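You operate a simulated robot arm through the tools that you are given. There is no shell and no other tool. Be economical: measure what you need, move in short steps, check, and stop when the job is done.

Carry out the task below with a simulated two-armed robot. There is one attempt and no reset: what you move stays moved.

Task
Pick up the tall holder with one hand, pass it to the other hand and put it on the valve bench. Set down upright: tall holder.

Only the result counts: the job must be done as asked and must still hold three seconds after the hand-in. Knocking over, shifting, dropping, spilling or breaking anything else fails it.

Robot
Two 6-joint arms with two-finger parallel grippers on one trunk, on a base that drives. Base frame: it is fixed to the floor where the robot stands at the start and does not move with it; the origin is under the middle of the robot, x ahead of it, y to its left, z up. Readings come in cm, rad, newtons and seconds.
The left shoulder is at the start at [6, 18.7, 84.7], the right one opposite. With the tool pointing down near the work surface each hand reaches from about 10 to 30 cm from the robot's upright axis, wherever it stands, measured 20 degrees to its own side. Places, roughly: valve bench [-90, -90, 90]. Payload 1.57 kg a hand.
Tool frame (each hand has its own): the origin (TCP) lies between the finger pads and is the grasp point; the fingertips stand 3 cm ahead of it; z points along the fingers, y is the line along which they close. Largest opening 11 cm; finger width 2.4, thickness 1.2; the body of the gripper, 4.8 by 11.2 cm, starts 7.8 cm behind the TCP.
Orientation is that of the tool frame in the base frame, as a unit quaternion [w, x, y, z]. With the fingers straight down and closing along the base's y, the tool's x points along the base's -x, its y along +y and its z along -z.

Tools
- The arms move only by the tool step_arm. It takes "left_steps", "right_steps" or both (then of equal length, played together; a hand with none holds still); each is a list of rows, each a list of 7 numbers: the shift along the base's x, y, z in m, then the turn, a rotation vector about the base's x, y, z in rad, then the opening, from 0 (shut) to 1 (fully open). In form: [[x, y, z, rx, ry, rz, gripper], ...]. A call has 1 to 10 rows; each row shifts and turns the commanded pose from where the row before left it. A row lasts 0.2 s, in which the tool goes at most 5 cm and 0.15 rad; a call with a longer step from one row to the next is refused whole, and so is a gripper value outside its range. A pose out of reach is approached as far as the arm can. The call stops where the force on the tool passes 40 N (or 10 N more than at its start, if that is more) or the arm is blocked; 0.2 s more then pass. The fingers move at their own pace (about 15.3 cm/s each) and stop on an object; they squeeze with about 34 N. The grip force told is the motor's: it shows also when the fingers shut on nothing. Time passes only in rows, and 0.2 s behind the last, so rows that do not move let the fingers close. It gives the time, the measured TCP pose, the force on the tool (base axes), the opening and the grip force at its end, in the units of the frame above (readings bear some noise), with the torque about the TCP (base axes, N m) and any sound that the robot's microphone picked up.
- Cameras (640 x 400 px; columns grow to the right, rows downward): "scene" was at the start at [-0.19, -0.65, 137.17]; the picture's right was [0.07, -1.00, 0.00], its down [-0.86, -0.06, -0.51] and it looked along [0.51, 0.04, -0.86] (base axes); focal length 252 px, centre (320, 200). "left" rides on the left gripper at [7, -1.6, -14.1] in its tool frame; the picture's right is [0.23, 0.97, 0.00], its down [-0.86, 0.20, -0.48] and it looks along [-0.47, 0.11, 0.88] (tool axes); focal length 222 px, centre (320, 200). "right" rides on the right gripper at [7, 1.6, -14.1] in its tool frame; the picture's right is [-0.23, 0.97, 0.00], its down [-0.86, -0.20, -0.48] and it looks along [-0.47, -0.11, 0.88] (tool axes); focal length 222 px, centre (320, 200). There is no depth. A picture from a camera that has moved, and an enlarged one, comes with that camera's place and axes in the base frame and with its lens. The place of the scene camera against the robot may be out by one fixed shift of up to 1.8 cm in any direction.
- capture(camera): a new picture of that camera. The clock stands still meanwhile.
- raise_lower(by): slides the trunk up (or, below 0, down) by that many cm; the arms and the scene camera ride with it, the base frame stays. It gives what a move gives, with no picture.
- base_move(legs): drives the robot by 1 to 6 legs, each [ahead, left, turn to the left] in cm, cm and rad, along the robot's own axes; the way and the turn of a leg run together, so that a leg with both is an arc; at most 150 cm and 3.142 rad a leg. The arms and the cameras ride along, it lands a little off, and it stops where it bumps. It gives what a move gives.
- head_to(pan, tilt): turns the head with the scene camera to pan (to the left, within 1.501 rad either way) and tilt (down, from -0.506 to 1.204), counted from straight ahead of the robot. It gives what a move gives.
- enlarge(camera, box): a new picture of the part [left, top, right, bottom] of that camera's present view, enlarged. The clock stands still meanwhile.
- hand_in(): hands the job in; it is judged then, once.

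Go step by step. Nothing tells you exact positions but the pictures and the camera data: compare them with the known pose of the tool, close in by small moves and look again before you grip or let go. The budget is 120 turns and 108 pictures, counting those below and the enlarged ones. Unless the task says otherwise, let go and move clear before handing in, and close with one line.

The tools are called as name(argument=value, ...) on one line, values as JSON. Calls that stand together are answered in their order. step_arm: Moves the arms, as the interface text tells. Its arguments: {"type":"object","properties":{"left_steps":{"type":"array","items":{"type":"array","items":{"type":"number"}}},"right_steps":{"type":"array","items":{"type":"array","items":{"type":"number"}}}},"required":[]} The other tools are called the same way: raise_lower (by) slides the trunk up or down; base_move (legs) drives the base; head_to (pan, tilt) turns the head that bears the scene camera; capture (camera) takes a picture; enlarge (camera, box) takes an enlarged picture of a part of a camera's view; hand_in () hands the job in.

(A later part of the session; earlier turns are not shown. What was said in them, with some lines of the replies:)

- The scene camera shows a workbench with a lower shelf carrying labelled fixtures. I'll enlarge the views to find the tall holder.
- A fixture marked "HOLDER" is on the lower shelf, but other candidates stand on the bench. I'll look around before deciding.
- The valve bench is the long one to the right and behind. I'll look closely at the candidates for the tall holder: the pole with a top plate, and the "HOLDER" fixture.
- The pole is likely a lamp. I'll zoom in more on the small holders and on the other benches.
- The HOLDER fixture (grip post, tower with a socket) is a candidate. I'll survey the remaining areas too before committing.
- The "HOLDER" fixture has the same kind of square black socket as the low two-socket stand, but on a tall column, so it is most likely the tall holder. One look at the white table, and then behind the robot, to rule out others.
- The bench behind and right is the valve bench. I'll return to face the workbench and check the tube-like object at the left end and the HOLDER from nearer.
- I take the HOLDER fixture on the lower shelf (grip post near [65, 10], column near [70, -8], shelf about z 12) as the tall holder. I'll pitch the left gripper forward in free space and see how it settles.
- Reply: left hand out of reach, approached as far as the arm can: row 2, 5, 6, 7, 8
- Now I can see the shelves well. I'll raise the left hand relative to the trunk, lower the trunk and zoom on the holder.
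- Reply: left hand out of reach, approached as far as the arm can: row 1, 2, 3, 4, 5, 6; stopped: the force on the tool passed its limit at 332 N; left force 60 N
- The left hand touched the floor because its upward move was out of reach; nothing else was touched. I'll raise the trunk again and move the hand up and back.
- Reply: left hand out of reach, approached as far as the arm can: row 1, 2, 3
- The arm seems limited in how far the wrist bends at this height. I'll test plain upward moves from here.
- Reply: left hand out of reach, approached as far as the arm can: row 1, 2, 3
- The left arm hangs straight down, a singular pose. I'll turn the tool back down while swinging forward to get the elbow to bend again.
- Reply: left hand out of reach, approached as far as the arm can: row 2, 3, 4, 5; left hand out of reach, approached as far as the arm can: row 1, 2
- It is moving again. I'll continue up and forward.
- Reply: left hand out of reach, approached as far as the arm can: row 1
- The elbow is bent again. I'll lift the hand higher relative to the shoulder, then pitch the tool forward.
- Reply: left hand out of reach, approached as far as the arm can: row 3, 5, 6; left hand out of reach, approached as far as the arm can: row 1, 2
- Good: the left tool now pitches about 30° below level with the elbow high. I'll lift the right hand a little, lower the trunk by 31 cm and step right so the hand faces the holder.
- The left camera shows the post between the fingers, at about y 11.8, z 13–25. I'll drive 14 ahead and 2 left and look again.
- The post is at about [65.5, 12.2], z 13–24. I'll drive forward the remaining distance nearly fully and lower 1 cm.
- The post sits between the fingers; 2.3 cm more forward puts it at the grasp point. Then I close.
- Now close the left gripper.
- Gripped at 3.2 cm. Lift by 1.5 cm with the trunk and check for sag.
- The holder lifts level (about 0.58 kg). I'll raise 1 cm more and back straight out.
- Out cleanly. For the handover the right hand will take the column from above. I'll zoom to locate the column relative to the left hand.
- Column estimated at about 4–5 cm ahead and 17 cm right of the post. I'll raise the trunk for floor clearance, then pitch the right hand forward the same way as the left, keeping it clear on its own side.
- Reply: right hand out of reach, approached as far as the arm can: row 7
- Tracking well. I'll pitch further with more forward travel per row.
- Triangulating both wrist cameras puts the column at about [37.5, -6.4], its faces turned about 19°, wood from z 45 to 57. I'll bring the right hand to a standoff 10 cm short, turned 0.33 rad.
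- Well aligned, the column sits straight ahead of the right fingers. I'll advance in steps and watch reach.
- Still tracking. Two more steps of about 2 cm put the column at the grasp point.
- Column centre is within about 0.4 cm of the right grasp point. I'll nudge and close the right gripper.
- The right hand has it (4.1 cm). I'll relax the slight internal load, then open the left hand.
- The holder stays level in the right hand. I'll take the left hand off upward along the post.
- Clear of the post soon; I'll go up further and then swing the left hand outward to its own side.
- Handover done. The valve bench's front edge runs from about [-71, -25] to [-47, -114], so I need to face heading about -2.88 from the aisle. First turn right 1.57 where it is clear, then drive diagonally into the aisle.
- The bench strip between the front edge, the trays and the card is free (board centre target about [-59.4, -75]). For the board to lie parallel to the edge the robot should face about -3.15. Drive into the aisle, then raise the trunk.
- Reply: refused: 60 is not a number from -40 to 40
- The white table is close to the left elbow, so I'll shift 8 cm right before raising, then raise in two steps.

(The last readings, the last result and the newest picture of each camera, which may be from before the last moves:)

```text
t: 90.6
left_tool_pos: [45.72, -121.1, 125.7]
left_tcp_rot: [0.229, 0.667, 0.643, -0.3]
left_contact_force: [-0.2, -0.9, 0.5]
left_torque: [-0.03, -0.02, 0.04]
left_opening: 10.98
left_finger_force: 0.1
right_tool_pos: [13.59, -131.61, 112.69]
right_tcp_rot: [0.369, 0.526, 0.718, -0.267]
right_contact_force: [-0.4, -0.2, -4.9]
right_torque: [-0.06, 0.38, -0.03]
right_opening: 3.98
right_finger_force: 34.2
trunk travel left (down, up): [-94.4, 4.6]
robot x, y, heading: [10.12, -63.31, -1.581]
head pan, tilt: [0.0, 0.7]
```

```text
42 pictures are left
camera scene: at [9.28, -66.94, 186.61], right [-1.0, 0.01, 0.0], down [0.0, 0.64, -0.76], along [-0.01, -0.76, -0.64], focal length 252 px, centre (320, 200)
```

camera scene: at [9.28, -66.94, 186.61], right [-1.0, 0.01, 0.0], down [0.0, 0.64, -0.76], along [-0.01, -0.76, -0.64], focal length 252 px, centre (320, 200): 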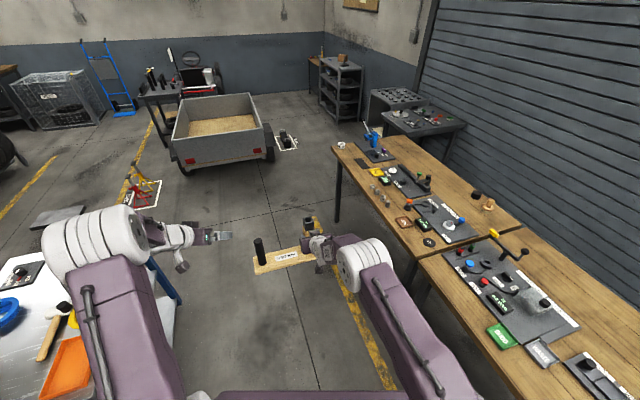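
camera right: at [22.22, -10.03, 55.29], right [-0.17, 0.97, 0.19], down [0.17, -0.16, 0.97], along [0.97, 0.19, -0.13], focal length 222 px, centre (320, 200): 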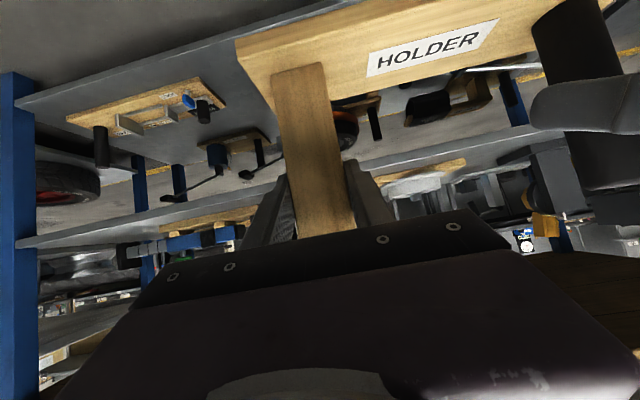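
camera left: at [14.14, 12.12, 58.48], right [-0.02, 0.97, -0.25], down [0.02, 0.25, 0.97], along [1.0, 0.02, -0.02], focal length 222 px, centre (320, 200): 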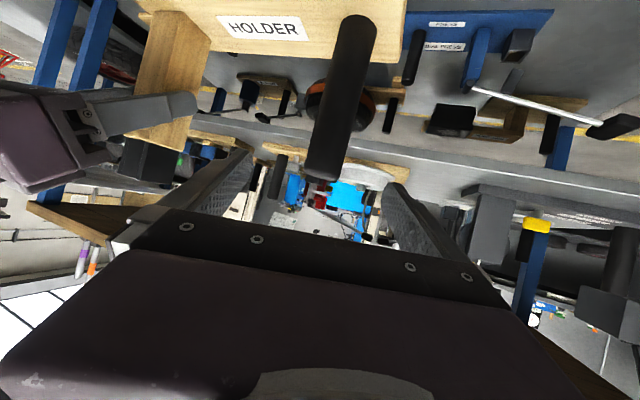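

Raised; board bottom is about z 103, above the low items. Turn right 1.57 to face the bench.

base_move(legs=[[0, 0, -1.57]])

head_to(pan=0.0, tilt=0.95)

capture(camera="scene")

capture(camera="right")

```text
t: 94.9
left_tool_pos: [-48.52, -97.31, 125.63]
left_tcp_rot: [-0.055, 0.926, -0.029, -0.373]
left_contact_force: [0.6, -0.1, 0.2]
left_torque: [-0.02, -0.03, 0.03]
left_opening: 10.97
left_finger_force: 0.0
right_tool_pos: [-58.21, -64.77, 112.71]
right_tcp_rot: [0.067, 0.882, 0.124, -0.45]
right_contact_force: [-1.2, -1.1, -5.8]
right_torque: [0.42, 0.04, 0.01]
right_opening: 3.97
right_finger_force: 34.2
trunk travel left (down, up): [-94.4, 4.6]
robot x, y, heading: [9.91, -63.21, 3.11]
head pan, tilt: [0.0, 0.7]
```

```text
t: 95.7
left_tool_pos: [-48.59, -97.22, 125.67]
left_tcp_rot: [-0.056, 0.926, -0.03, -0.372]
left_contact_force: [-0.5, 0.1, 0.3]
left_torque: [-0.02, -0.05, -0.03]
left_opening: 11.0
left_finger_force: 0.1
right_tool_pos: [-58.18, -64.77, 112.64]
right_tcp_rot: [0.066, 0.882, 0.123, -0.451]
right_contact_force: [0.5, -0.3, -5.3]
right_torque: [0.38, 0.01, 0.01]
right_opening: 4.0
right_finger_force: 34.4
trunk travel left (down, up): [-94.4, 4.6]
robot x, y, heading: [10.28, -62.8, 3.108]
head pan, tilt: [0.0, 0.949]
```

```text
41 pictures are left
camera scene: at [7.83, -64.27, 184.64], right [0.03, 1.0, 0.0], down [0.81, -0.03, -0.58], along [-0.58, 0.02, -0.81], focal length 252 px, centre (320, 200)
```

scene: 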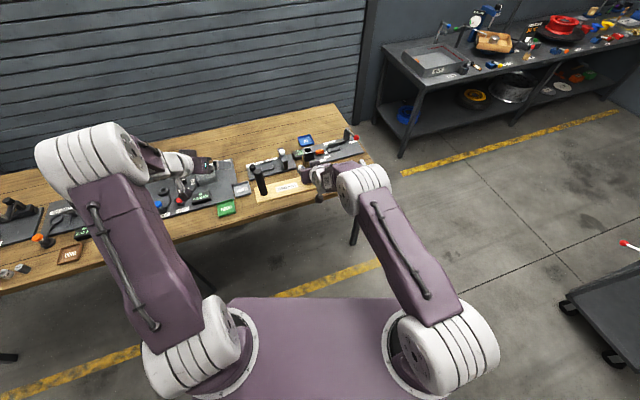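

```text
40 pictures are left
camera right: at [-42.87, -62.08, 115.26], right [0.14, -0.97, 0.19], down [-0.16, 0.17, 0.97], along [-0.98, -0.17, -0.14], focal length 222 px, centre (320, 200)
```

right: 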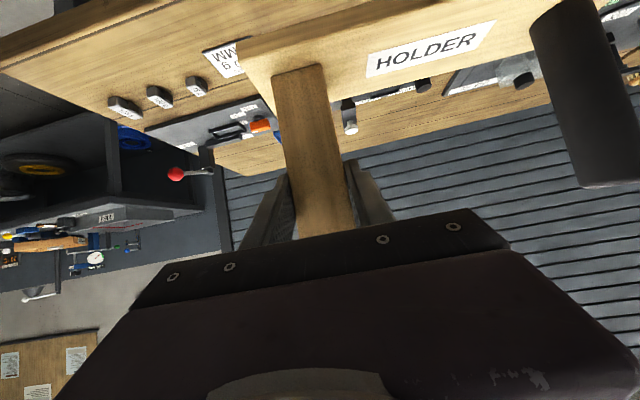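

Now zoom in on the placement zone from the head camera.

enlarge(camera="scene", box=[190, 115, 390, 240])

capture(camera="left")

```text
3.20 times, centred on (290, 178) of scene
camera zoom: at [7.83, -64.27, 184.64], right [0.03, 1.0, 0.0], down [0.81, -0.03, -0.58], along [-0.58, 0.02, -0.81], focal length 808 px, centre (416, 272)
```

zoom: 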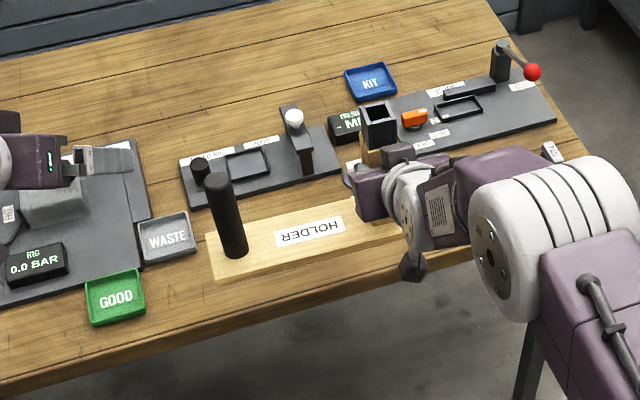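

```text
38 pictures are left
camera left: at [-33.76, -97.69, 131.08], right [0.07, -0.97, -0.24], down [-0.31, -0.25, 0.92], along [-0.95, 0.01, -0.32], focal length 222 px, centre (320, 200)
```

left: 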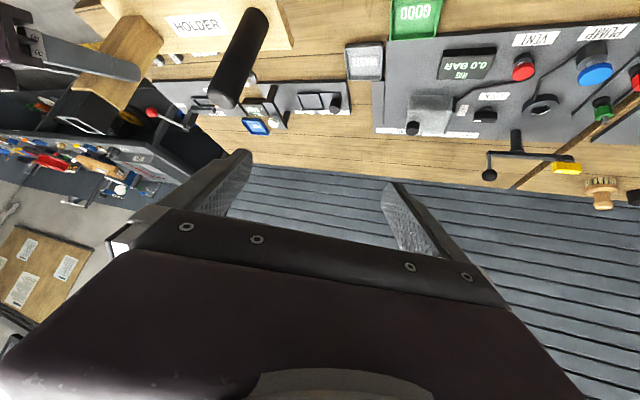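

Board hovers roughly parallel to the edge, slightly outside it. Move about 5.6 forward and 2 left, then lower 9 cm and look again.

base_move(legs=[[5.6, 2, 0]])

raise_lower(by=-8)

enlarge(camera="scene", box=[190, 105, 390, 230])

capture(camera="right")

capture(camera="left")

```text
t: 96.7
left_tool_pos: [-53.35, -98.54, 126.41]
left_tcp_rot: [-0.055, 0.924, -0.031, -0.378]
left_contact_force: [1.1, 1.0, -0.3]
left_torque: [-0.04, 0.06, 0.05]
left_opening: 11.01
left_finger_force: 0.1
right_tool_pos: [-63.02, -66.2, 113.24]
right_tcp_rot: [0.067, 0.88, 0.123, -0.454]
right_contact_force: [2.8, 0.5, -3.2]
right_torque: [0.39, 0.02, 0.05]
right_opening: 3.98
right_finger_force: 34.0
trunk travel left (down, up): [-94.4, 4.6]
robot x, y, heading: [4.09, -65.12, 3.108]
head pan, tilt: [0.0, 0.949]
```

```text
t: 97.8
left_tool_pos: [-54.27, -98.83, 117.77]
left_tcp_rot: [-0.056, 0.926, -0.03, -0.372]
left_contact_force: [-0.2, 0.0, -0.6]
left_torque: [0.01, 0.01, 0.02]
left_opening: 11.0
left_finger_force: 0.0
right_tool_pos: [-63.78, -66.37, 104.76]
right_tcp_rot: [0.066, 0.881, 0.123, -0.451]
right_contact_force: [0.7, 1.0, -5.5]
right_torque: [0.39, 0.01, 0.0]
right_opening: 3.99
right_finger_force: 34.1
trunk travel left (down, up): [-86.4, 12.6]
robot x, y, heading: [4.71, -64.76, 3.107]
head pan, tilt: [0.0, 0.949]
```

```text
3.20 times, centred on (290, 168) of scene
camera zoom: at [2.36, -65.99, 176.64], right [0.03, 1.0, 0.0], down [0.81, -0.03, -0.58], along [-0.58, 0.02, -0.81], focal length 808 px, centre (416, 304)
```

zoom: 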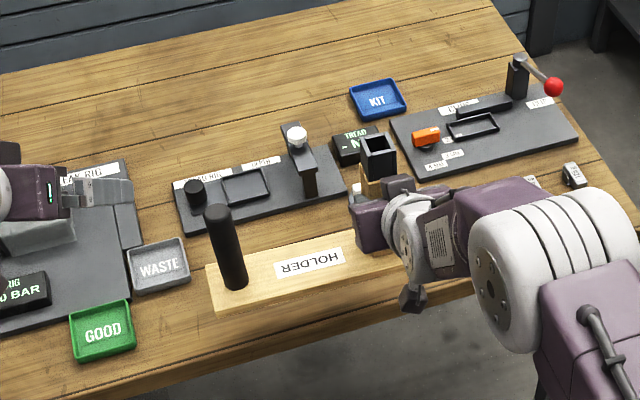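

```text
36 pictures are left
camera right: at [-48.42, -63.75, 107.33], right [0.14, -0.97, 0.19], down [-0.16, 0.17, 0.97], along [-0.98, -0.17, -0.14], focal length 222 px, centre (320, 200)
```

right: 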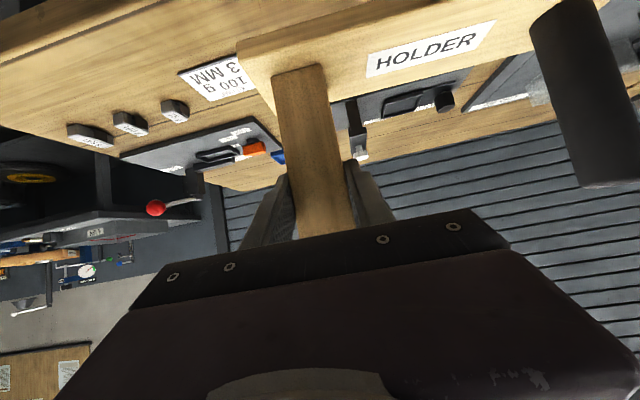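

```text
35 pictures are left
camera left: at [-39.35, -99.37, 123.16], right [0.07, -0.97, -0.24], down [-0.31, -0.25, 0.92], along [-0.95, 0.01, -0.31], focal length 222 px, centre (320, 200)
```

left: 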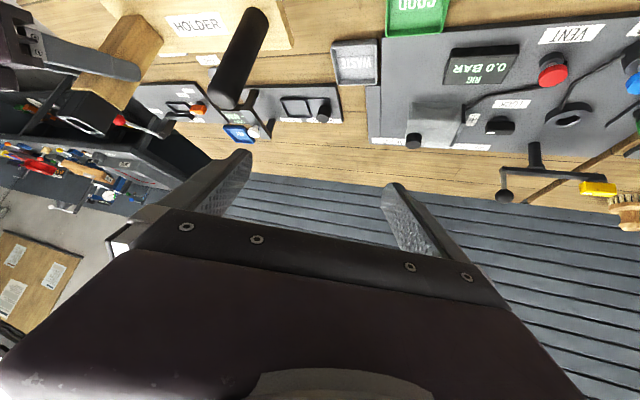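

Board is about 3 cm inside the edge and clear of the WASTE tray, but the card near the column end may be under the board's right corner. Zooming to check.

enlarge(camera="right", box=[150, 20, 350, 145])

enlarge(camera="left", box=[90, 0, 390, 150])

```text
3.20 times, centred on (250, 82) of right
camera zoom: at [-48.42, -63.75, 107.33], right [0.14, -0.97, 0.19], down [-0.16, 0.17, 0.97], along [-0.98, -0.17, -0.14], focal length 711 px, centre (544, 576)
```

zoom: 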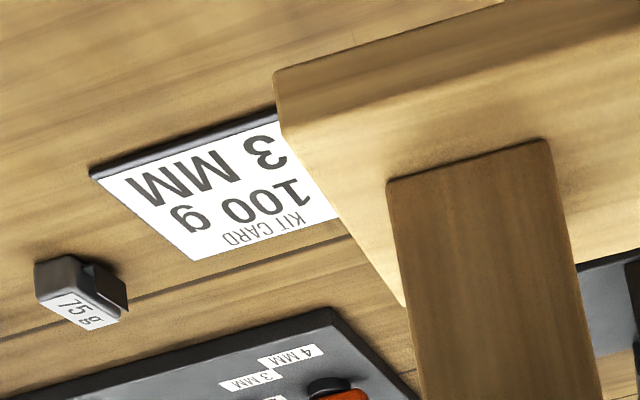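

```text
2.13 times, centred on (240, 75) of left
camera zoom: at [-39.35, -99.37, 123.16], right [0.07, -0.97, -0.24], down [-0.31, -0.25, 0.92], along [-0.95, 0.01, -0.31], focal length 474 px, centre (491, 467)
```

zoom: 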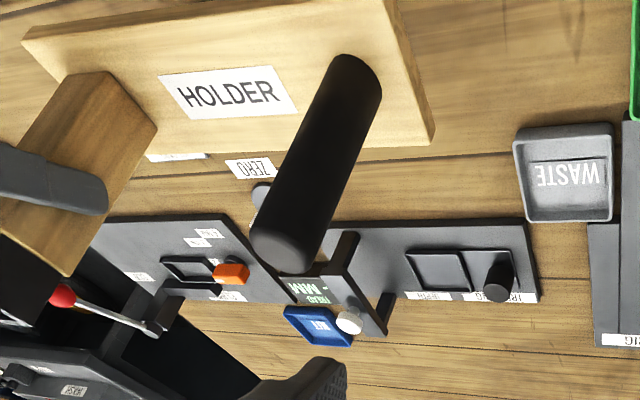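

The kit card corner is right under the board's end, so I'll shift the board 3 cm toward the post side (GOOD tray is still 7 cm away there, WASTE lies deeper) and 0.5 cm outward.

base_move(legs=[[-1.4, 2.7, 0]])

enlarge(camera="right", box=[150, 0, 350, 125])

enlarge(camera="scene", box=[200, 125, 340, 225])

enlarge(camera="left", box=[90, 0, 440, 150])

```text
t: 98.7
left_tool_pos: [-53.51, -100.95, 117.72]
left_tcp_rot: [-0.053, 0.926, -0.032, -0.371]
left_contact_force: [0.1, 0.4, 0.3]
left_torque: [-0.08, -0.03, 0.05]
left_opening: 11.0
left_finger_force: 0.2
right_tool_pos: [-62.84, -68.51, 104.45]
right_tcp_rot: [0.067, 0.882, 0.12, -0.45]
right_contact_force: [-0.6, 0.8, -5.4]
right_torque: [0.37, 0.04, 0.04]
right_opening: 3.97
right_finger_force: 34.3
trunk travel left (down, up): [-86.4, 12.6]
robot x, y, heading: [6.27, -68.11, 3.106]
head pan, tilt: [0.0, 0.949]
```

```text
3.20 times, centred on (250, 62) of right
camera zoom: at [-47.5, -65.88, 107.1], right [0.14, -0.97, 0.2], down [-0.17, 0.17, 0.97], along [-0.98, -0.17, -0.14], focal length 711 px, centre (544, 640)
```

zoom: 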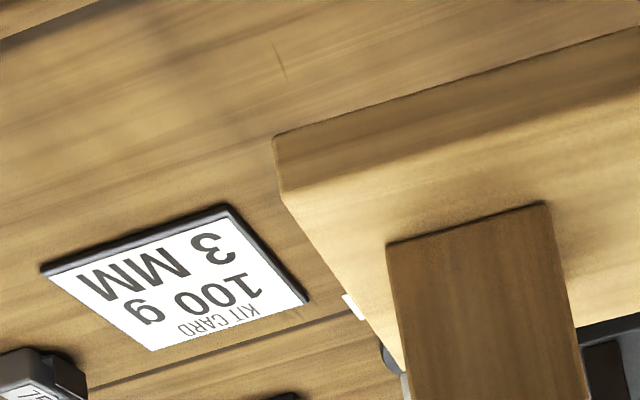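

```text
4.00 times, centred on (270, 175) of scene
camera zoom: at [3.01, -67.81, 176.63], right [0.04, 1.0, -0.01], down [0.81, -0.03, -0.58], along [-0.58, 0.02, -0.82], focal length 1010 px, centre (520, 300)
```

zoom: 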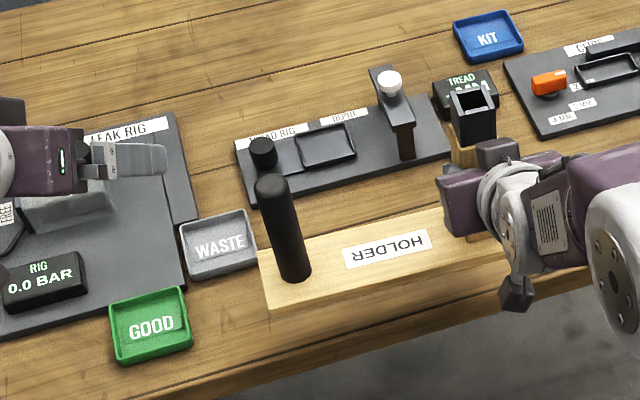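

```text
1.83 times, centred on (265, 75) of left
camera zoom: at [-38.52, -101.44, 123.17], right [0.07, -0.97, -0.23], down [-0.31, -0.24, 0.92], along [-0.95, 0.01, -0.32], focal length 406 px, centre (421, 429)
```

zoom: 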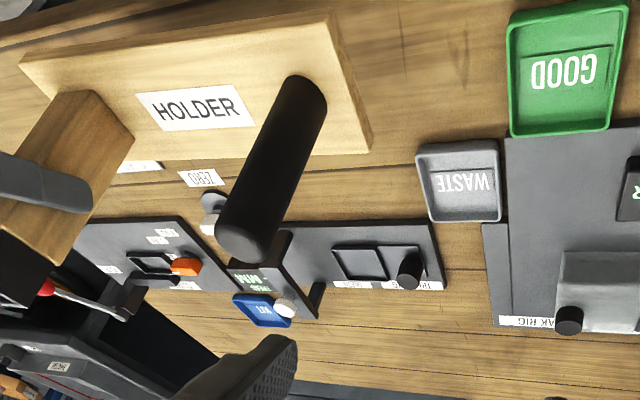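

The card is clear now. I need to verify where the bench's top front edge lies relative to the board.

enlarge(camera="scene", box=[240, 180, 320, 230])

enlarge(camera="right", box=[0, 0, 260, 160])

```text
8.00 times, centred on (280, 205) of scene
camera zoom: at [3.01, -67.81, 176.63], right [0.04, 1.0, -0.01], down [0.81, -0.03, -0.58], along [-0.58, 0.02, -0.82], focal length 2020 px, centre (640, 160)
```

zoom: 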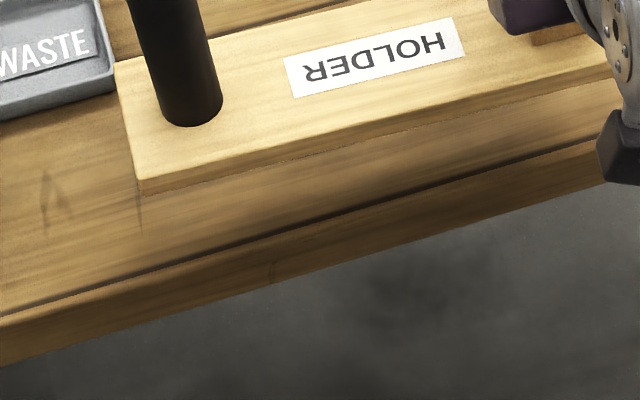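

```text
2.46 times, centred on (130, 80) of right
camera zoom: at [-47.5, -65.88, 107.1], right [0.14, -0.97, 0.2], down [-0.17, 0.17, 0.97], along [-0.98, -0.17, -0.14], focal length 547 px, centre (788, 495)
```

zoom: 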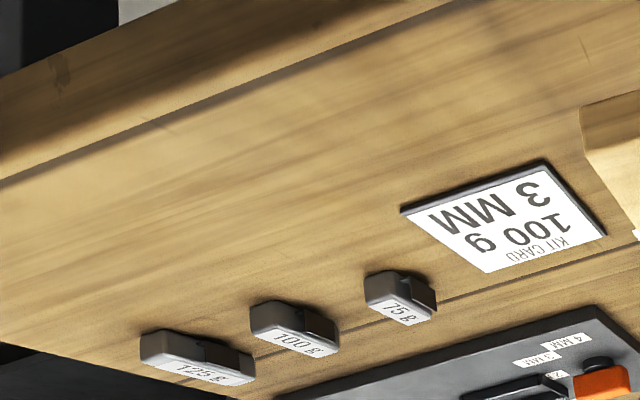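

The dark line is the bench's top front edge; the board's right end is only just inside it. I'll move 1.6 cm further in.

base_move(legs=[[1.7, 0.3, 0]])

raise_lower(by=-3)

enlarge(camera="scene", box=[220, 150, 332, 220])

enlarge(camera="right", box=[100, 0, 400, 160])

enlarge(camera="left", box=[90, 0, 390, 150])

```text
t: 99.5
left_tool_pos: [-54.39, -101.71, 117.93]
left_tcp_rot: [-0.056, 0.925, -0.031, -0.375]
left_contact_force: [0.3, 0.6, 1.2]
left_torque: [-0.02, 0.01, 0.0]
left_opening: 11.01
left_finger_force: 0.0
right_tool_pos: [-64.01, -69.22, 104.99]
right_tcp_rot: [0.066, 0.881, 0.122, -0.452]
right_contact_force: [0.9, -0.1, -4.9]
right_torque: [0.43, 0.05, 0.02]
right_opening: 3.96
right_finger_force: 34.3
trunk travel left (down, up): [-86.4, 12.6]
robot x, y, heading: [3.88, -67.87, 3.102]
head pan, tilt: [0.0, 0.949]
```

```text
t: 100.2
left_tool_pos: [-54.72, -101.89, 114.67]
left_tcp_rot: [-0.057, 0.925, -0.031, -0.374]
left_contact_force: [0.0, -0.6, 0.4]
left_torque: [-0.03, -0.02, 0.01]
left_opening: 10.99
left_finger_force: 0.1
right_tool_pos: [-64.28, -69.32, 101.58]
right_tcp_rot: [0.065, 0.882, 0.123, -0.451]
right_contact_force: [-0.1, -1.3, -5.2]
right_torque: [0.37, 0.07, -0.04]
right_opening: 3.99
right_finger_force: 34.1
trunk travel left (down, up): [-83.4, 15.6]
robot x, y, heading: [4.19, -67.82, 3.11]
head pan, tilt: [0.0, 0.949]
```

```text
5.71 times, centred on (276, 185) of scene
camera zoom: at [1.9, -69.09, 173.64], right [0.04, 1.0, 0.0], down [0.81, -0.03, -0.58], along [-0.58, 0.02, -0.81], focal length 1443 px, centre (571, 286)
```

zoom: 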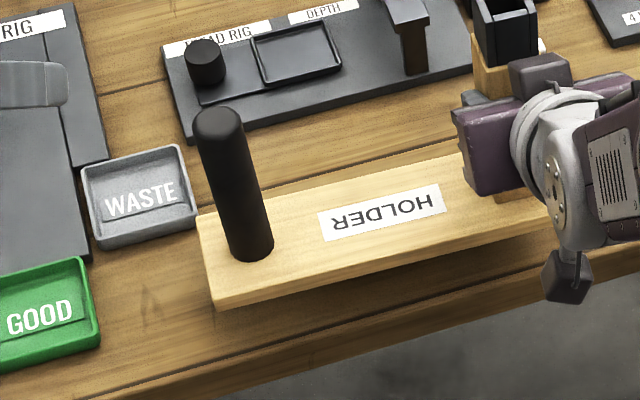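

```text
2.13 times, centred on (250, 80) of right
camera zoom: at [-48.84, -66.71, 104.28], right [0.14, -0.97, 0.19], down [-0.16, 0.17, 0.97], along [-0.98, -0.17, -0.14], focal length 474 px, centre (469, 456)
```

zoom: 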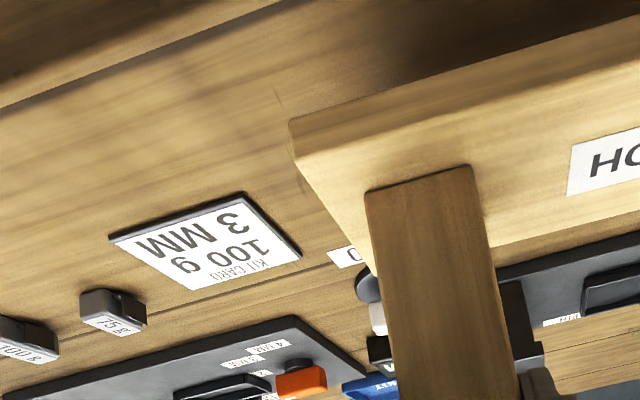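

```text
2.13 times, centred on (240, 75) of left
camera zoom: at [-39.83, -102.37, 120.11], right [0.07, -0.97, -0.24], down [-0.31, -0.25, 0.92], along [-0.95, 0.01, -0.31], focal length 474 px, centre (491, 467)
```

zoom: 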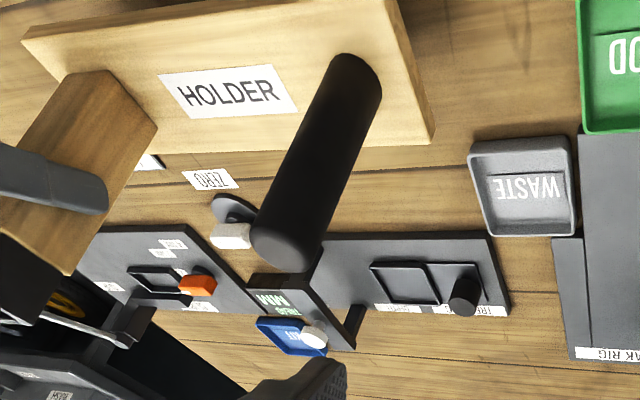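

The WASTE tray corner is too close to the post end, while the card side has about 4.5 cm. I'll shift 1.7 right and 1.2 in.

base_move(legs=[[1.2, -1.7, 0]])

enlarge(camera="scene", box=[220, 150, 332, 220])

enlarge(camera="right", box=[100, 0, 400, 160])

```text
t: 101.0
left_tool_pos: [-55.58, -100.6, 114.56]
left_tcp_rot: [-0.058, 0.925, -0.03, -0.374]
left_contact_force: [0.0, 0.1, -0.2]
left_torque: [0.02, 0.03, -0.06]
left_opening: 11.02
left_finger_force: 0.2
right_tool_pos: [-65.2, -68.11, 101.67]
right_tcp_rot: [0.063, 0.882, 0.123, -0.451]
right_contact_force: [0.8, -0.5, -4.3]
right_torque: [0.41, 0.04, -0.07]
right_opening: 4.01
right_finger_force: 34.1
trunk travel left (down, up): [-83.4, 15.6]
robot x, y, heading: [2.86, -66.17, 3.109]
head pan, tilt: [0.0, 0.949]
```

```text
5.71 times, centred on (276, 185) of scene
camera zoom: at [1.05, -67.98, 173.64], right [0.03, 1.0, 0.0], down [0.81, -0.03, -0.58], along [-0.58, 0.02, -0.81], focal length 1443 px, centre (571, 286)
```

zoom: 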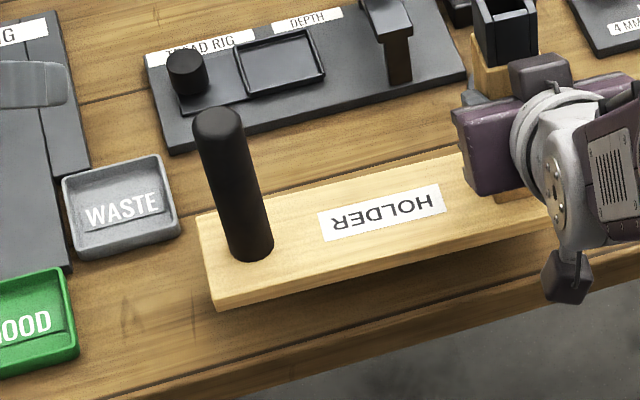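

```text
2.13 times, centred on (250, 80) of right
camera zoom: at [-49.8, -65.41, 104.38], right [0.14, -0.97, 0.18], down [-0.16, 0.16, 0.97], along [-0.98, -0.17, -0.14], focal length 474 px, centre (469, 456)
```

zoom: 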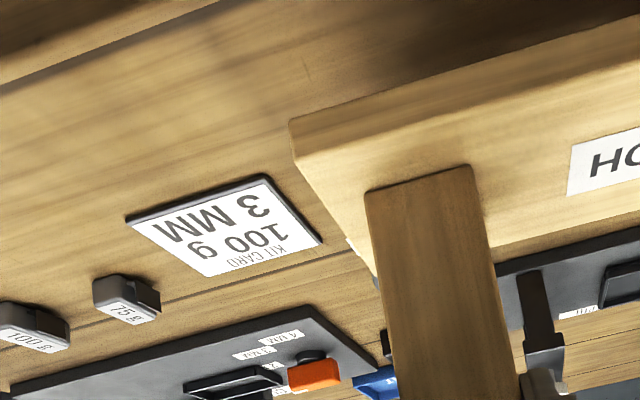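

Good gaps on all sides now. Lower in small steps until contact shows in the force.

raise_lower(by=-1)

raise_lower(by=-0.5)

enlarge(camera="right", box=[200, 0, 400, 110])

```text
t: 101.6
left_tool_pos: [-55.84, -100.31, 113.68]
left_tcp_rot: [-0.057, 0.926, -0.029, -0.372]
left_contact_force: [0.1, -0.2, 0.2]
left_torque: [-0.01, 0.01, 0.01]
left_opening: 11.01
left_finger_force: 0.0
right_tool_pos: [-65.29, -67.9, 100.61]
right_tcp_rot: [0.065, 0.882, 0.124, -0.451]
right_contact_force: [-0.2, -1.1, -4.7]
right_torque: [0.38, 0.03, -0.02]
right_opening: 3.99
right_finger_force: 34.0
trunk travel left (down, up): [-82.4, 16.6]
robot x, y, heading: [2.88, -66.25, 3.108]
head pan, tilt: [0.0, 0.949]
```

```text
t: 102.1
left_tool_pos: [-55.88, -100.21, 113.19]
left_tcp_rot: [-0.057, 0.926, -0.03, -0.373]
left_contact_force: [0.3, 0.6, 0.2]
left_torque: [-0.05, -0.04, -0.01]
left_opening: 11.01
left_finger_force: 0.1
right_tool_pos: [-65.35, -67.74, 100.16]
right_tcp_rot: [0.065, 0.882, 0.123, -0.449]
right_contact_force: [0.4, 0.6, -4.5]
right_torque: [0.41, 0.04, 0.01]
right_opening: 3.98
right_finger_force: 33.8
trunk travel left (down, up): [-81.9, 17.1]
robot x, y, heading: [3.07, -66.15, 3.106]
head pan, tilt: [0.0, 0.949]
```

```text
3.20 times, centred on (300, 55) of right
camera zoom: at [-50.03, -65.09, 102.73], right [0.14, -0.97, 0.19], down [-0.17, 0.16, 0.97], along [-0.98, -0.17, -0.14], focal length 711 px, centre (384, 664)
```

zoom: 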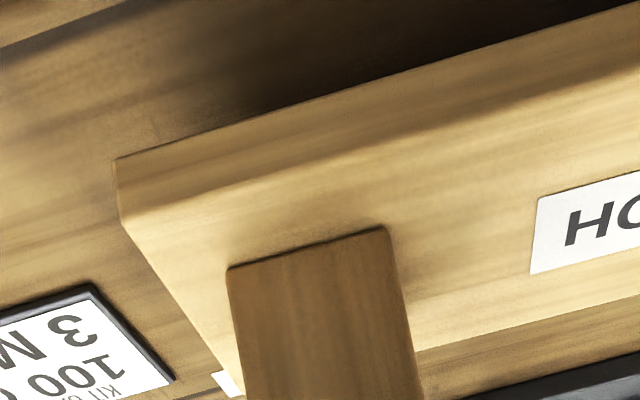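

No contact yet; continuing down.

raise_lower(by=-0.5)

raise_lower(by=-0.5)

enlarge(camera="right", box=[200, 0, 400, 110])

enlarge(camera="scene", box=[220, 150, 332, 220])

```text
t: 102.7
left_tool_pos: [-55.98, -100.21, 112.7]
left_tcp_rot: [-0.056, 0.926, -0.03, -0.372]
left_contact_force: [-0.1, -1.0, -0.3]
left_torque: [-0.02, -0.01, 0.0]
left_opening: 10.99
left_finger_force: 0.0
right_tool_pos: [-65.44, -67.66, 99.68]
right_tcp_rot: [0.066, 0.882, 0.123, -0.45]
right_contact_force: [0.2, -0.9, -4.7]
right_torque: [0.42, 0.05, -0.01]
right_opening: 3.99
right_finger_force: 33.8
trunk travel left (down, up): [-81.4, 17.6]
robot x, y, heading: [3.32, -66.55, 3.103]
head pan, tilt: [0.0, 0.949]
```

```text
t: 103.2
left_tool_pos: [-55.89, -100.13, 112.26]
left_tcp_rot: [-0.056, 0.926, -0.03, -0.372]
left_contact_force: [-0.3, -0.1, -0.3]
left_torque: [-0.03, 0.01, 0.0]
left_opening: 10.99
left_finger_force: 0.0
right_tool_pos: [-65.5, -67.65, 99.07]
right_tcp_rot: [0.065, 0.882, 0.123, -0.45]
right_contact_force: [0.2, 0.3, -5.5]
right_torque: [0.42, 0.07, -0.01]
right_opening: 4.0
right_finger_force: 33.9
trunk travel left (down, up): [-80.9, 18.1]
robot x, y, heading: [3.23, -65.68, 3.111]
head pan, tilt: [0.0, 0.949]
```

```text
3.20 times, centred on (300, 55) of right
camera zoom: at [-50.06, -65.05, 101.71], right [0.14, -0.97, 0.19], down [-0.17, 0.17, 0.97], along [-0.98, -0.17, -0.14], focal length 711 px, centre (384, 664)
```

zoom: 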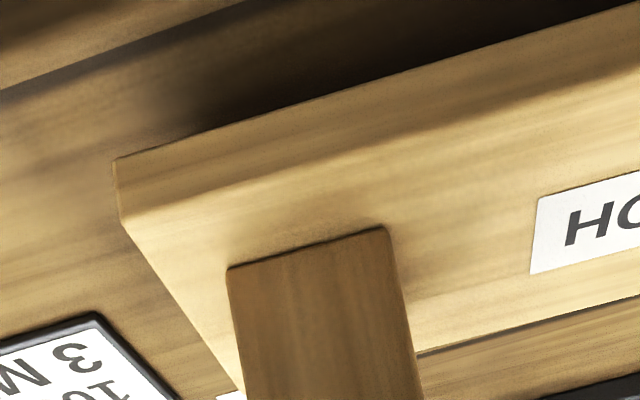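

```text
5.71 times, centred on (276, 185) of scene
camera zoom: at [0.58, -67.35, 171.13], right [0.03, 1.0, 0.0], down [0.81, -0.03, -0.58], along [-0.58, 0.02, -0.81], focal length 1443 px, centre (571, 286)
```

zoom: 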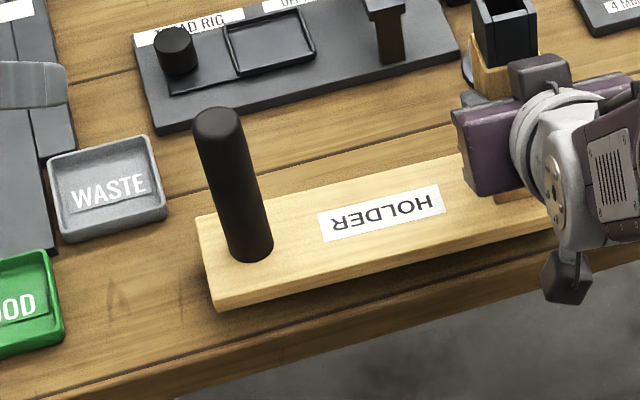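

Still about a centimetre above. I'll move 1 cm further in for edge margin and continue down.

base_move(legs=[[0.9, 0.5, 0]])

raise_lower(by=-0.4)

raise_lower(by=-0.4)

enlarge(camera="right", box=[200, 0, 400, 110])

```text
t: 103.9
left_tool_pos: [-56.49, -100.59, 112.29]
left_tcp_rot: [-0.055, 0.926, -0.031, -0.373]
left_contact_force: [0.7, 0.1, 1.1]
left_torque: [-0.01, 0.03, 0.03]
left_opening: 11.0
left_finger_force: 0.1
right_tool_pos: [-66.08, -68.01, 99.27]
right_tcp_rot: [0.066, 0.881, 0.123, -0.452]
right_contact_force: [1.2, -0.1, -5.3]
right_torque: [0.42, 0.08, 0.03]
right_opening: 3.99
right_finger_force: 33.7
trunk travel left (down, up): [-80.9, 18.1]
robot x, y, heading: [2.06, -66.19, 3.109]
head pan, tilt: [0.0, 0.949]
```

```text
t: 104.5
left_tool_pos: [-56.73, -100.6, 111.68]
left_tcp_rot: [-0.056, 0.926, -0.03, -0.373]
left_contact_force: [0.4, 1.0, 0.7]
left_torque: [0.02, 0.03, 0.0]
left_opening: 11.02
left_finger_force: 0.1
right_tool_pos: [-66.31, -68.16, 98.67]
right_tcp_rot: [0.065, 0.882, 0.123, -0.45]
right_contact_force: [-0.4, 0.6, -5.7]
right_torque: [0.41, 0.06, 0.02]
right_opening: 4.0
right_finger_force: 34.5
trunk travel left (down, up): [-80.5, 18.5]
robot x, y, heading: [2.14, -66.45, 3.103]
head pan, tilt: [0.0, 0.949]
```

```text
t: 105.0
left_tool_pos: [-56.83, -100.64, 111.29]
left_tcp_rot: [-0.056, 0.926, -0.03, -0.373]
left_contact_force: [-0.1, -0.7, 0.3]
left_torque: [0.0, 0.0, -0.02]
left_opening: 11.03
left_finger_force: 0.0
right_tool_pos: [-66.38, -68.15, 98.26]
right_tcp_rot: [0.066, 0.882, 0.123, -0.45]
right_contact_force: [0.0, 0.3, -4.5]
right_torque: [0.42, 0.05, -0.04]
right_opening: 3.98
right_finger_force: 34.1
trunk travel left (down, up): [-80.1, 18.9]
robot x, y, heading: [2.29, -66.73, 3.111]
head pan, tilt: [0.0, 0.949]
```

```text
3.20 times, centred on (300, 55) of right
camera zoom: at [-50.93, -65.51, 100.91], right [0.14, -0.97, 0.19], down [-0.17, 0.16, 0.97], along [-0.98, -0.17, -0.14], focal length 711 px, centre (384, 664)
```

zoom: 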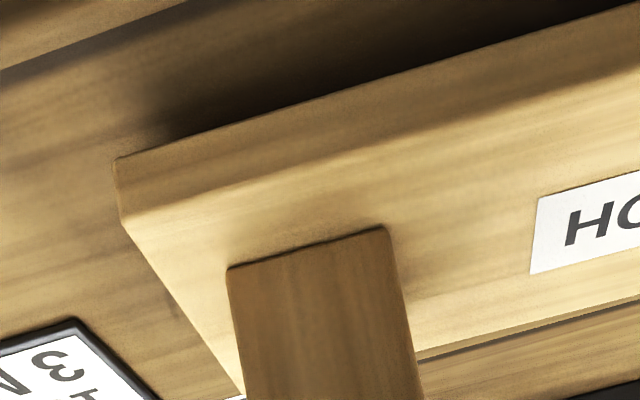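

Shadow is closing in. Continue with finer steps.

raise_lower(by=-0.4)

raise_lower(by=-0.4)

enlarge(camera="right", box=[200, 0, 400, 110])

enlarge(camera="left", box=[90, 0, 390, 150])

```text
t: 105.5
left_tool_pos: [-56.81, -100.63, 110.99]
left_tcp_rot: [-0.056, 0.926, -0.029, -0.373]
left_contact_force: [0.2, 0.1, 0.7]
left_torque: [-0.02, 0.02, -0.03]
left_opening: 11.0
left_finger_force: 0.0
right_tool_pos: [-66.4, -68.22, 97.82]
right_tcp_rot: [0.065, 0.882, 0.123, -0.45]
right_contact_force: [0.0, -0.7, -4.5]
right_torque: [0.41, 0.04, -0.02]
right_opening: 3.96
right_finger_force: 33.3
trunk travel left (down, up): [-79.7, 19.3]
robot x, y, heading: [1.99, -66.87, 3.106]
head pan, tilt: [0.0, 0.949]
```

```text
t: 106.1
left_tool_pos: [-56.81, -100.74, 110.39]
left_tcp_rot: [-0.056, 0.926, -0.03, -0.372]
left_contact_force: [0.5, 0.1, 0.1]
left_torque: [-0.03, -0.02, 0.01]
left_opening: 10.99
left_finger_force: 0.0
right_tool_pos: [-66.31, -68.24, 97.39]
right_tcp_rot: [0.066, 0.882, 0.123, -0.45]
right_contact_force: [0.0, 0.7, -5.0]
right_torque: [0.41, 0.03, 0.01]
right_opening: 3.97
right_finger_force: 34.2
trunk travel left (down, up): [-79.3, 19.7]
robot x, y, heading: [2.22, -66.79, 3.11]
head pan, tilt: [0.0, 0.949]
```

```text
3.20 times, centred on (300, 55) of right
camera zoom: at [-50.95, -65.52, 100.1], right [0.14, -0.97, 0.19], down [-0.17, 0.16, 0.97], along [-0.98, -0.17, -0.14], focal length 711 px, centre (384, 664)
```

zoom: 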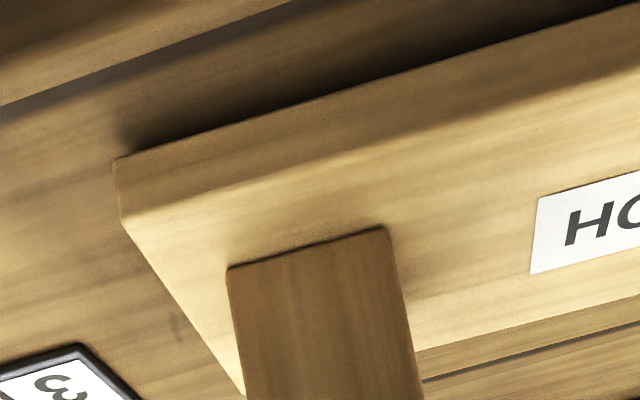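

```text
2.13 times, centred on (240, 75) of left
camera zoom: at [-41.94, -101.16, 115.97], right [0.07, -0.97, -0.24], down [-0.31, -0.25, 0.92], along [-0.95, 0.01, -0.32], focal length 474 px, centre (491, 467)
```

zoom: 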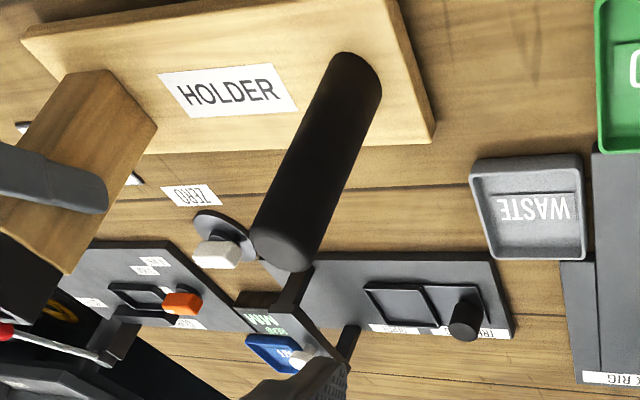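

Everything stays clear; continue down.

raise_lower(by=-0.4)

raise_lower(by=-0.3)

enlarge(camera="right", box=[200, 0, 400, 110])

```text
t: 106.6
left_tool_pos: [-56.76, -100.63, 110.16]
left_tcp_rot: [-0.056, 0.926, -0.03, -0.372]
left_contact_force: [0.4, -0.5, -0.2]
left_torque: [-0.02, -0.04, 0.0]
left_opening: 11.01
left_finger_force: 0.1
right_tool_pos: [-66.45, -68.15, 97.1]
right_tcp_rot: [0.066, 0.881, 0.123, -0.452]
right_contact_force: [-0.3, 0.8, -3.8]
right_torque: [0.35, 0.14, -0.04]
right_opening: 3.98
right_finger_force: 33.9
trunk travel left (down, up): [-78.9, 20.1]
robot x, y, heading: [2.37, -67.1, 3.108]
head pan, tilt: [0.0, 0.949]
```

```text
t: 107.1
left_tool_pos: [-56.69, -100.73, 110.05]
left_tcp_rot: [-0.057, 0.925, -0.031, -0.374]
left_contact_force: [0.5, -1.2, -0.2]
left_torque: [0.02, -0.04, -0.01]
left_opening: 11.02
left_finger_force: 0.1
right_tool_pos: [-66.22, -68.06, 96.98]
right_tcp_rot: [0.066, 0.88, 0.122, -0.454]
right_contact_force: [1.2, 2.3, 6.3]
right_torque: [0.06, 0.46, 0.09]
right_opening: 3.96
right_finger_force: 34.5
trunk travel left (down, up): [-78.6, 20.4]
robot x, y, heading: [2.16, -66.83, 3.104]
head pan, tilt: [0.0, 0.949]
```

```text
3.20 times, centred on (300, 55) of right
camera zoom: at [-50.85, -65.5, 99.65], right [0.14, -0.97, 0.19], down [-0.16, 0.17, 0.97], along [-0.98, -0.17, -0.13], focal length 711 px, centre (384, 664)
```

zoom: 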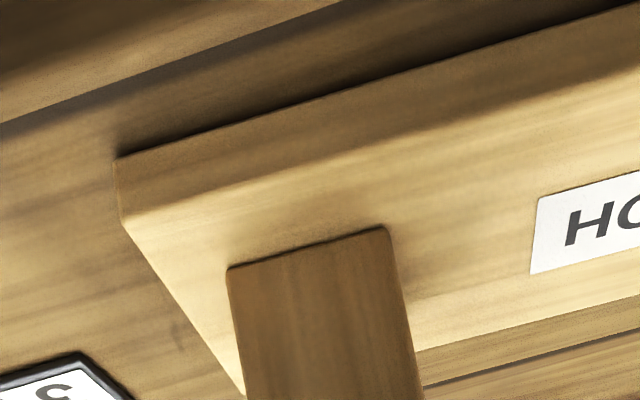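

Contact: the board rests on the bench (force reversed). I'll check the placement once and then open gently.

enlarge(camera="scene", box=[220, 140, 348, 220])

step_arm(right_steps=[[0, 0, 0, 0, 0, 0, 0.39], [0, 0, 0, 0, 0, 0, 0.45], [0, 0, 0, 0, 0, 0, 0.6]])

enlarge(camera="scene", box=[220, 140, 348, 220])

capture(camera="right")

```text
5.00 times, centred on (284, 180) of scene
camera zoom: at [0.04, -67.75, 168.85], right [0.03, 1.0, 0.0], down [0.81, -0.03, -0.58], along [-0.58, 0.02, -0.81], focal length 1263 px, centre (500, 300)
```

zoom: 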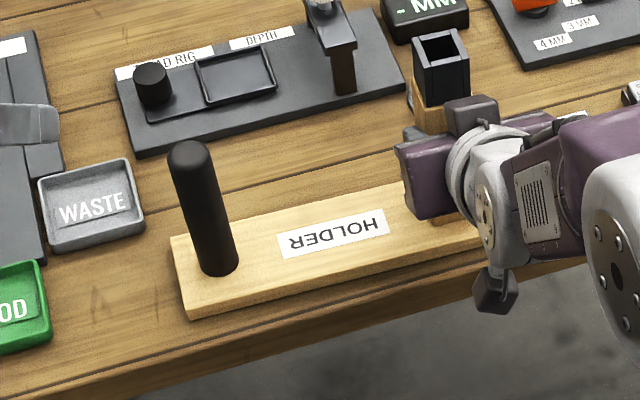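

```text
t: 107.9
left_tool_pos: [-56.62, -100.79, 109.93]
left_tcp_rot: [-0.056, 0.926, -0.029, -0.373]
left_contact_force: [0.3, 0.5, 0.2]
left_torque: [0.03, -0.01, 0.0]
left_opening: 11.04
left_finger_force: 0.0
right_tool_pos: [-66.39, -68.26, 96.84]
right_tcp_rot: [0.065, 0.882, 0.123, -0.45]
right_contact_force: [1.0, 0.6, 0.1]
right_torque: [-0.01, 0.0, 0.0]
right_opening: 6.58
right_finger_force: 0.1
trunk travel left (down, up): [-78.6, 20.4]
robot x, y, heading: [2.29, -66.38, 3.106]
head pan, tilt: [0.0, 0.949]
```

```text
5.00 times, centred on (284, 180) of scene
camera zoom: at [-0.18, -67.8, 168.84], right [0.03, 1.0, 0.0], down [0.81, -0.03, -0.58], along [-0.58, 0.02, -0.81], focal length 1263 px, centre (500, 300)
```

zoom: 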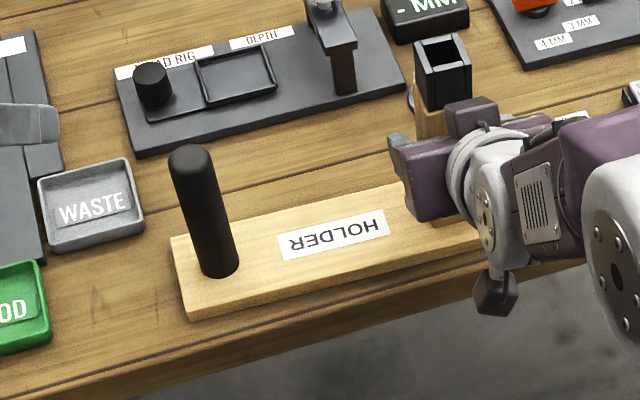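

```text
13 pictures are left
camera right: at [-50.88, -65.51, 99.46], right [0.14, -0.97, 0.19], down [-0.17, 0.17, 0.97], along [-0.98, -0.17, -0.14], focal length 222 px, centre (320, 200)
```

right: 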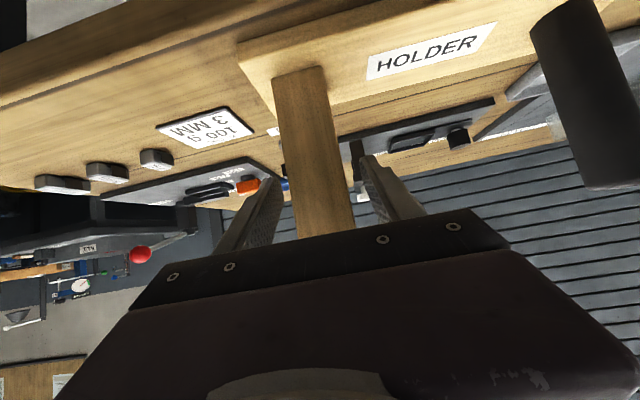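

The holder stands by itself. Open a bit more and back the hand away along its approach line.

step_arm(right_steps=[[0, 0, 0, 0, 0, 0, 0.85], [0, 0, 0, 0, 0, 0, 0.85]])

base_move(legs=[[-14, -4.8, 0]])

capture(camera="scene")

enlarge(camera="scene", box=[200, 100, 380, 212])

```text
t: 108.5
left_tool_pos: [-56.66, -100.61, 109.94]
left_tcp_rot: [-0.056, 0.926, -0.03, -0.373]
left_contact_force: [0.8, 0.0, -0.5]
left_torque: [-0.04, -0.01, -0.01]
left_opening: 11.02
left_finger_force: 0.0
right_tool_pos: [-66.25, -68.28, 96.75]
right_tcp_rot: [0.066, 0.882, 0.123, -0.45]
right_contact_force: [-0.4, 0.3, -0.1]
right_torque: [0.01, 0.01, -0.05]
right_opening: 9.36
right_finger_force: 0.0
trunk travel left (down, up): [-78.6, 20.4]
robot x, y, heading: [2.47, -66.96, 3.109]
head pan, tilt: [0.0, 0.949]
```

```text
t: 109.9
left_tool_pos: [-42.81, -96.43, 109.74]
left_tcp_rot: [-0.056, 0.926, -0.029, -0.373]
left_contact_force: [0.1, -0.1, -0.2]
left_torque: [-0.02, -0.04, 0.01]
left_opening: 11.02
left_finger_force: 0.1
right_tool_pos: [-52.43, -64.02, 96.61]
right_tcp_rot: [0.067, 0.882, 0.125, -0.45]
right_contact_force: [-0.4, 0.4, -0.5]
right_torque: [-0.01, 0.03, 0.0]
right_opening: 9.34
right_finger_force: 0.0
trunk travel left (down, up): [-78.6, 20.4]
robot x, y, heading: [16.04, -62.39, 3.112]
head pan, tilt: [0.0, 0.949]
```

```text
12 pictures are left
camera scene: at [13.6, -63.58, 168.83], right [0.03, 1.0, 0.0], down [0.81, -0.03, -0.58], along [-0.58, 0.02, -0.81], focal length 252 px, centre (320, 200)
```

scene: 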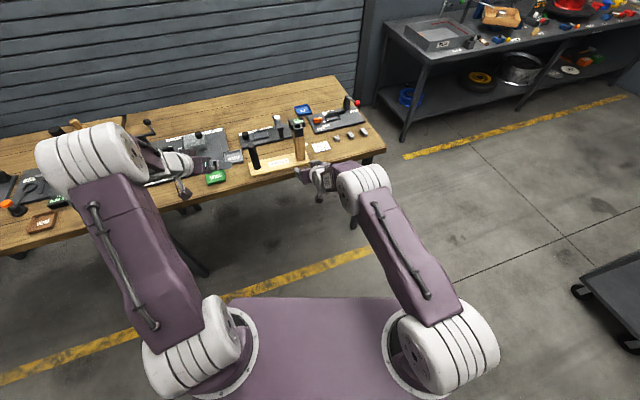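

```text
3.56 times, centred on (290, 156) of scene
camera zoom: at [13.6, -63.58, 168.83], right [0.03, 1.0, 0.0], down [0.81, -0.03, -0.58], along [-0.58, 0.02, -0.81], focal length 898 px, centre (427, 356)
```

zoom: 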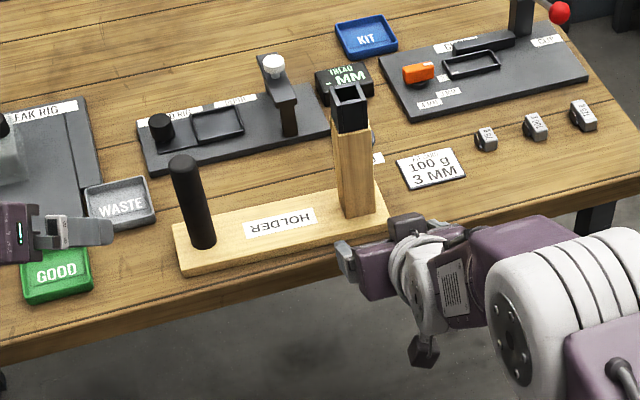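

The holder stands upright and flat on the valve bench, nothing else disturbed, and the hands are clear. I'll back off slightly more and hand in.

base_move(legs=[[-6, 0, 0]])

hand_in()

```text
t: 110.8
left_tool_pos: [-37.07, -96.58, 109.56]
left_tcp_rot: [-0.056, 0.927, -0.029, -0.37]
left_contact_force: [-0.6, 0.1, -0.2]
left_torque: [-0.01, -0.01, -0.05]
left_opening: 11.01
left_finger_force: 0.0
right_tool_pos: [-46.67, -64.1, 96.49]
right_tcp_rot: [0.066, 0.883, 0.123, -0.448]
right_contact_force: [-0.7, -0.3, 0.0]
right_torque: [0.01, 0.01, 0.0]
right_opening: 9.34
right_finger_force: 0.1
trunk travel left (down, up): [-78.6, 20.4]
robot x, y, heading: [22.06, -62.88, 3.109]
head pan, tilt: [0.0, 0.949]
```

```text
The job is handed in.
```

The holder was picked up with the left hand, passed to the right and set down upright on the valve bench, and the job is handed in; I took the lower-shelf fixture labelled "HOLDER" to be the tall holder, since no label says "tall".
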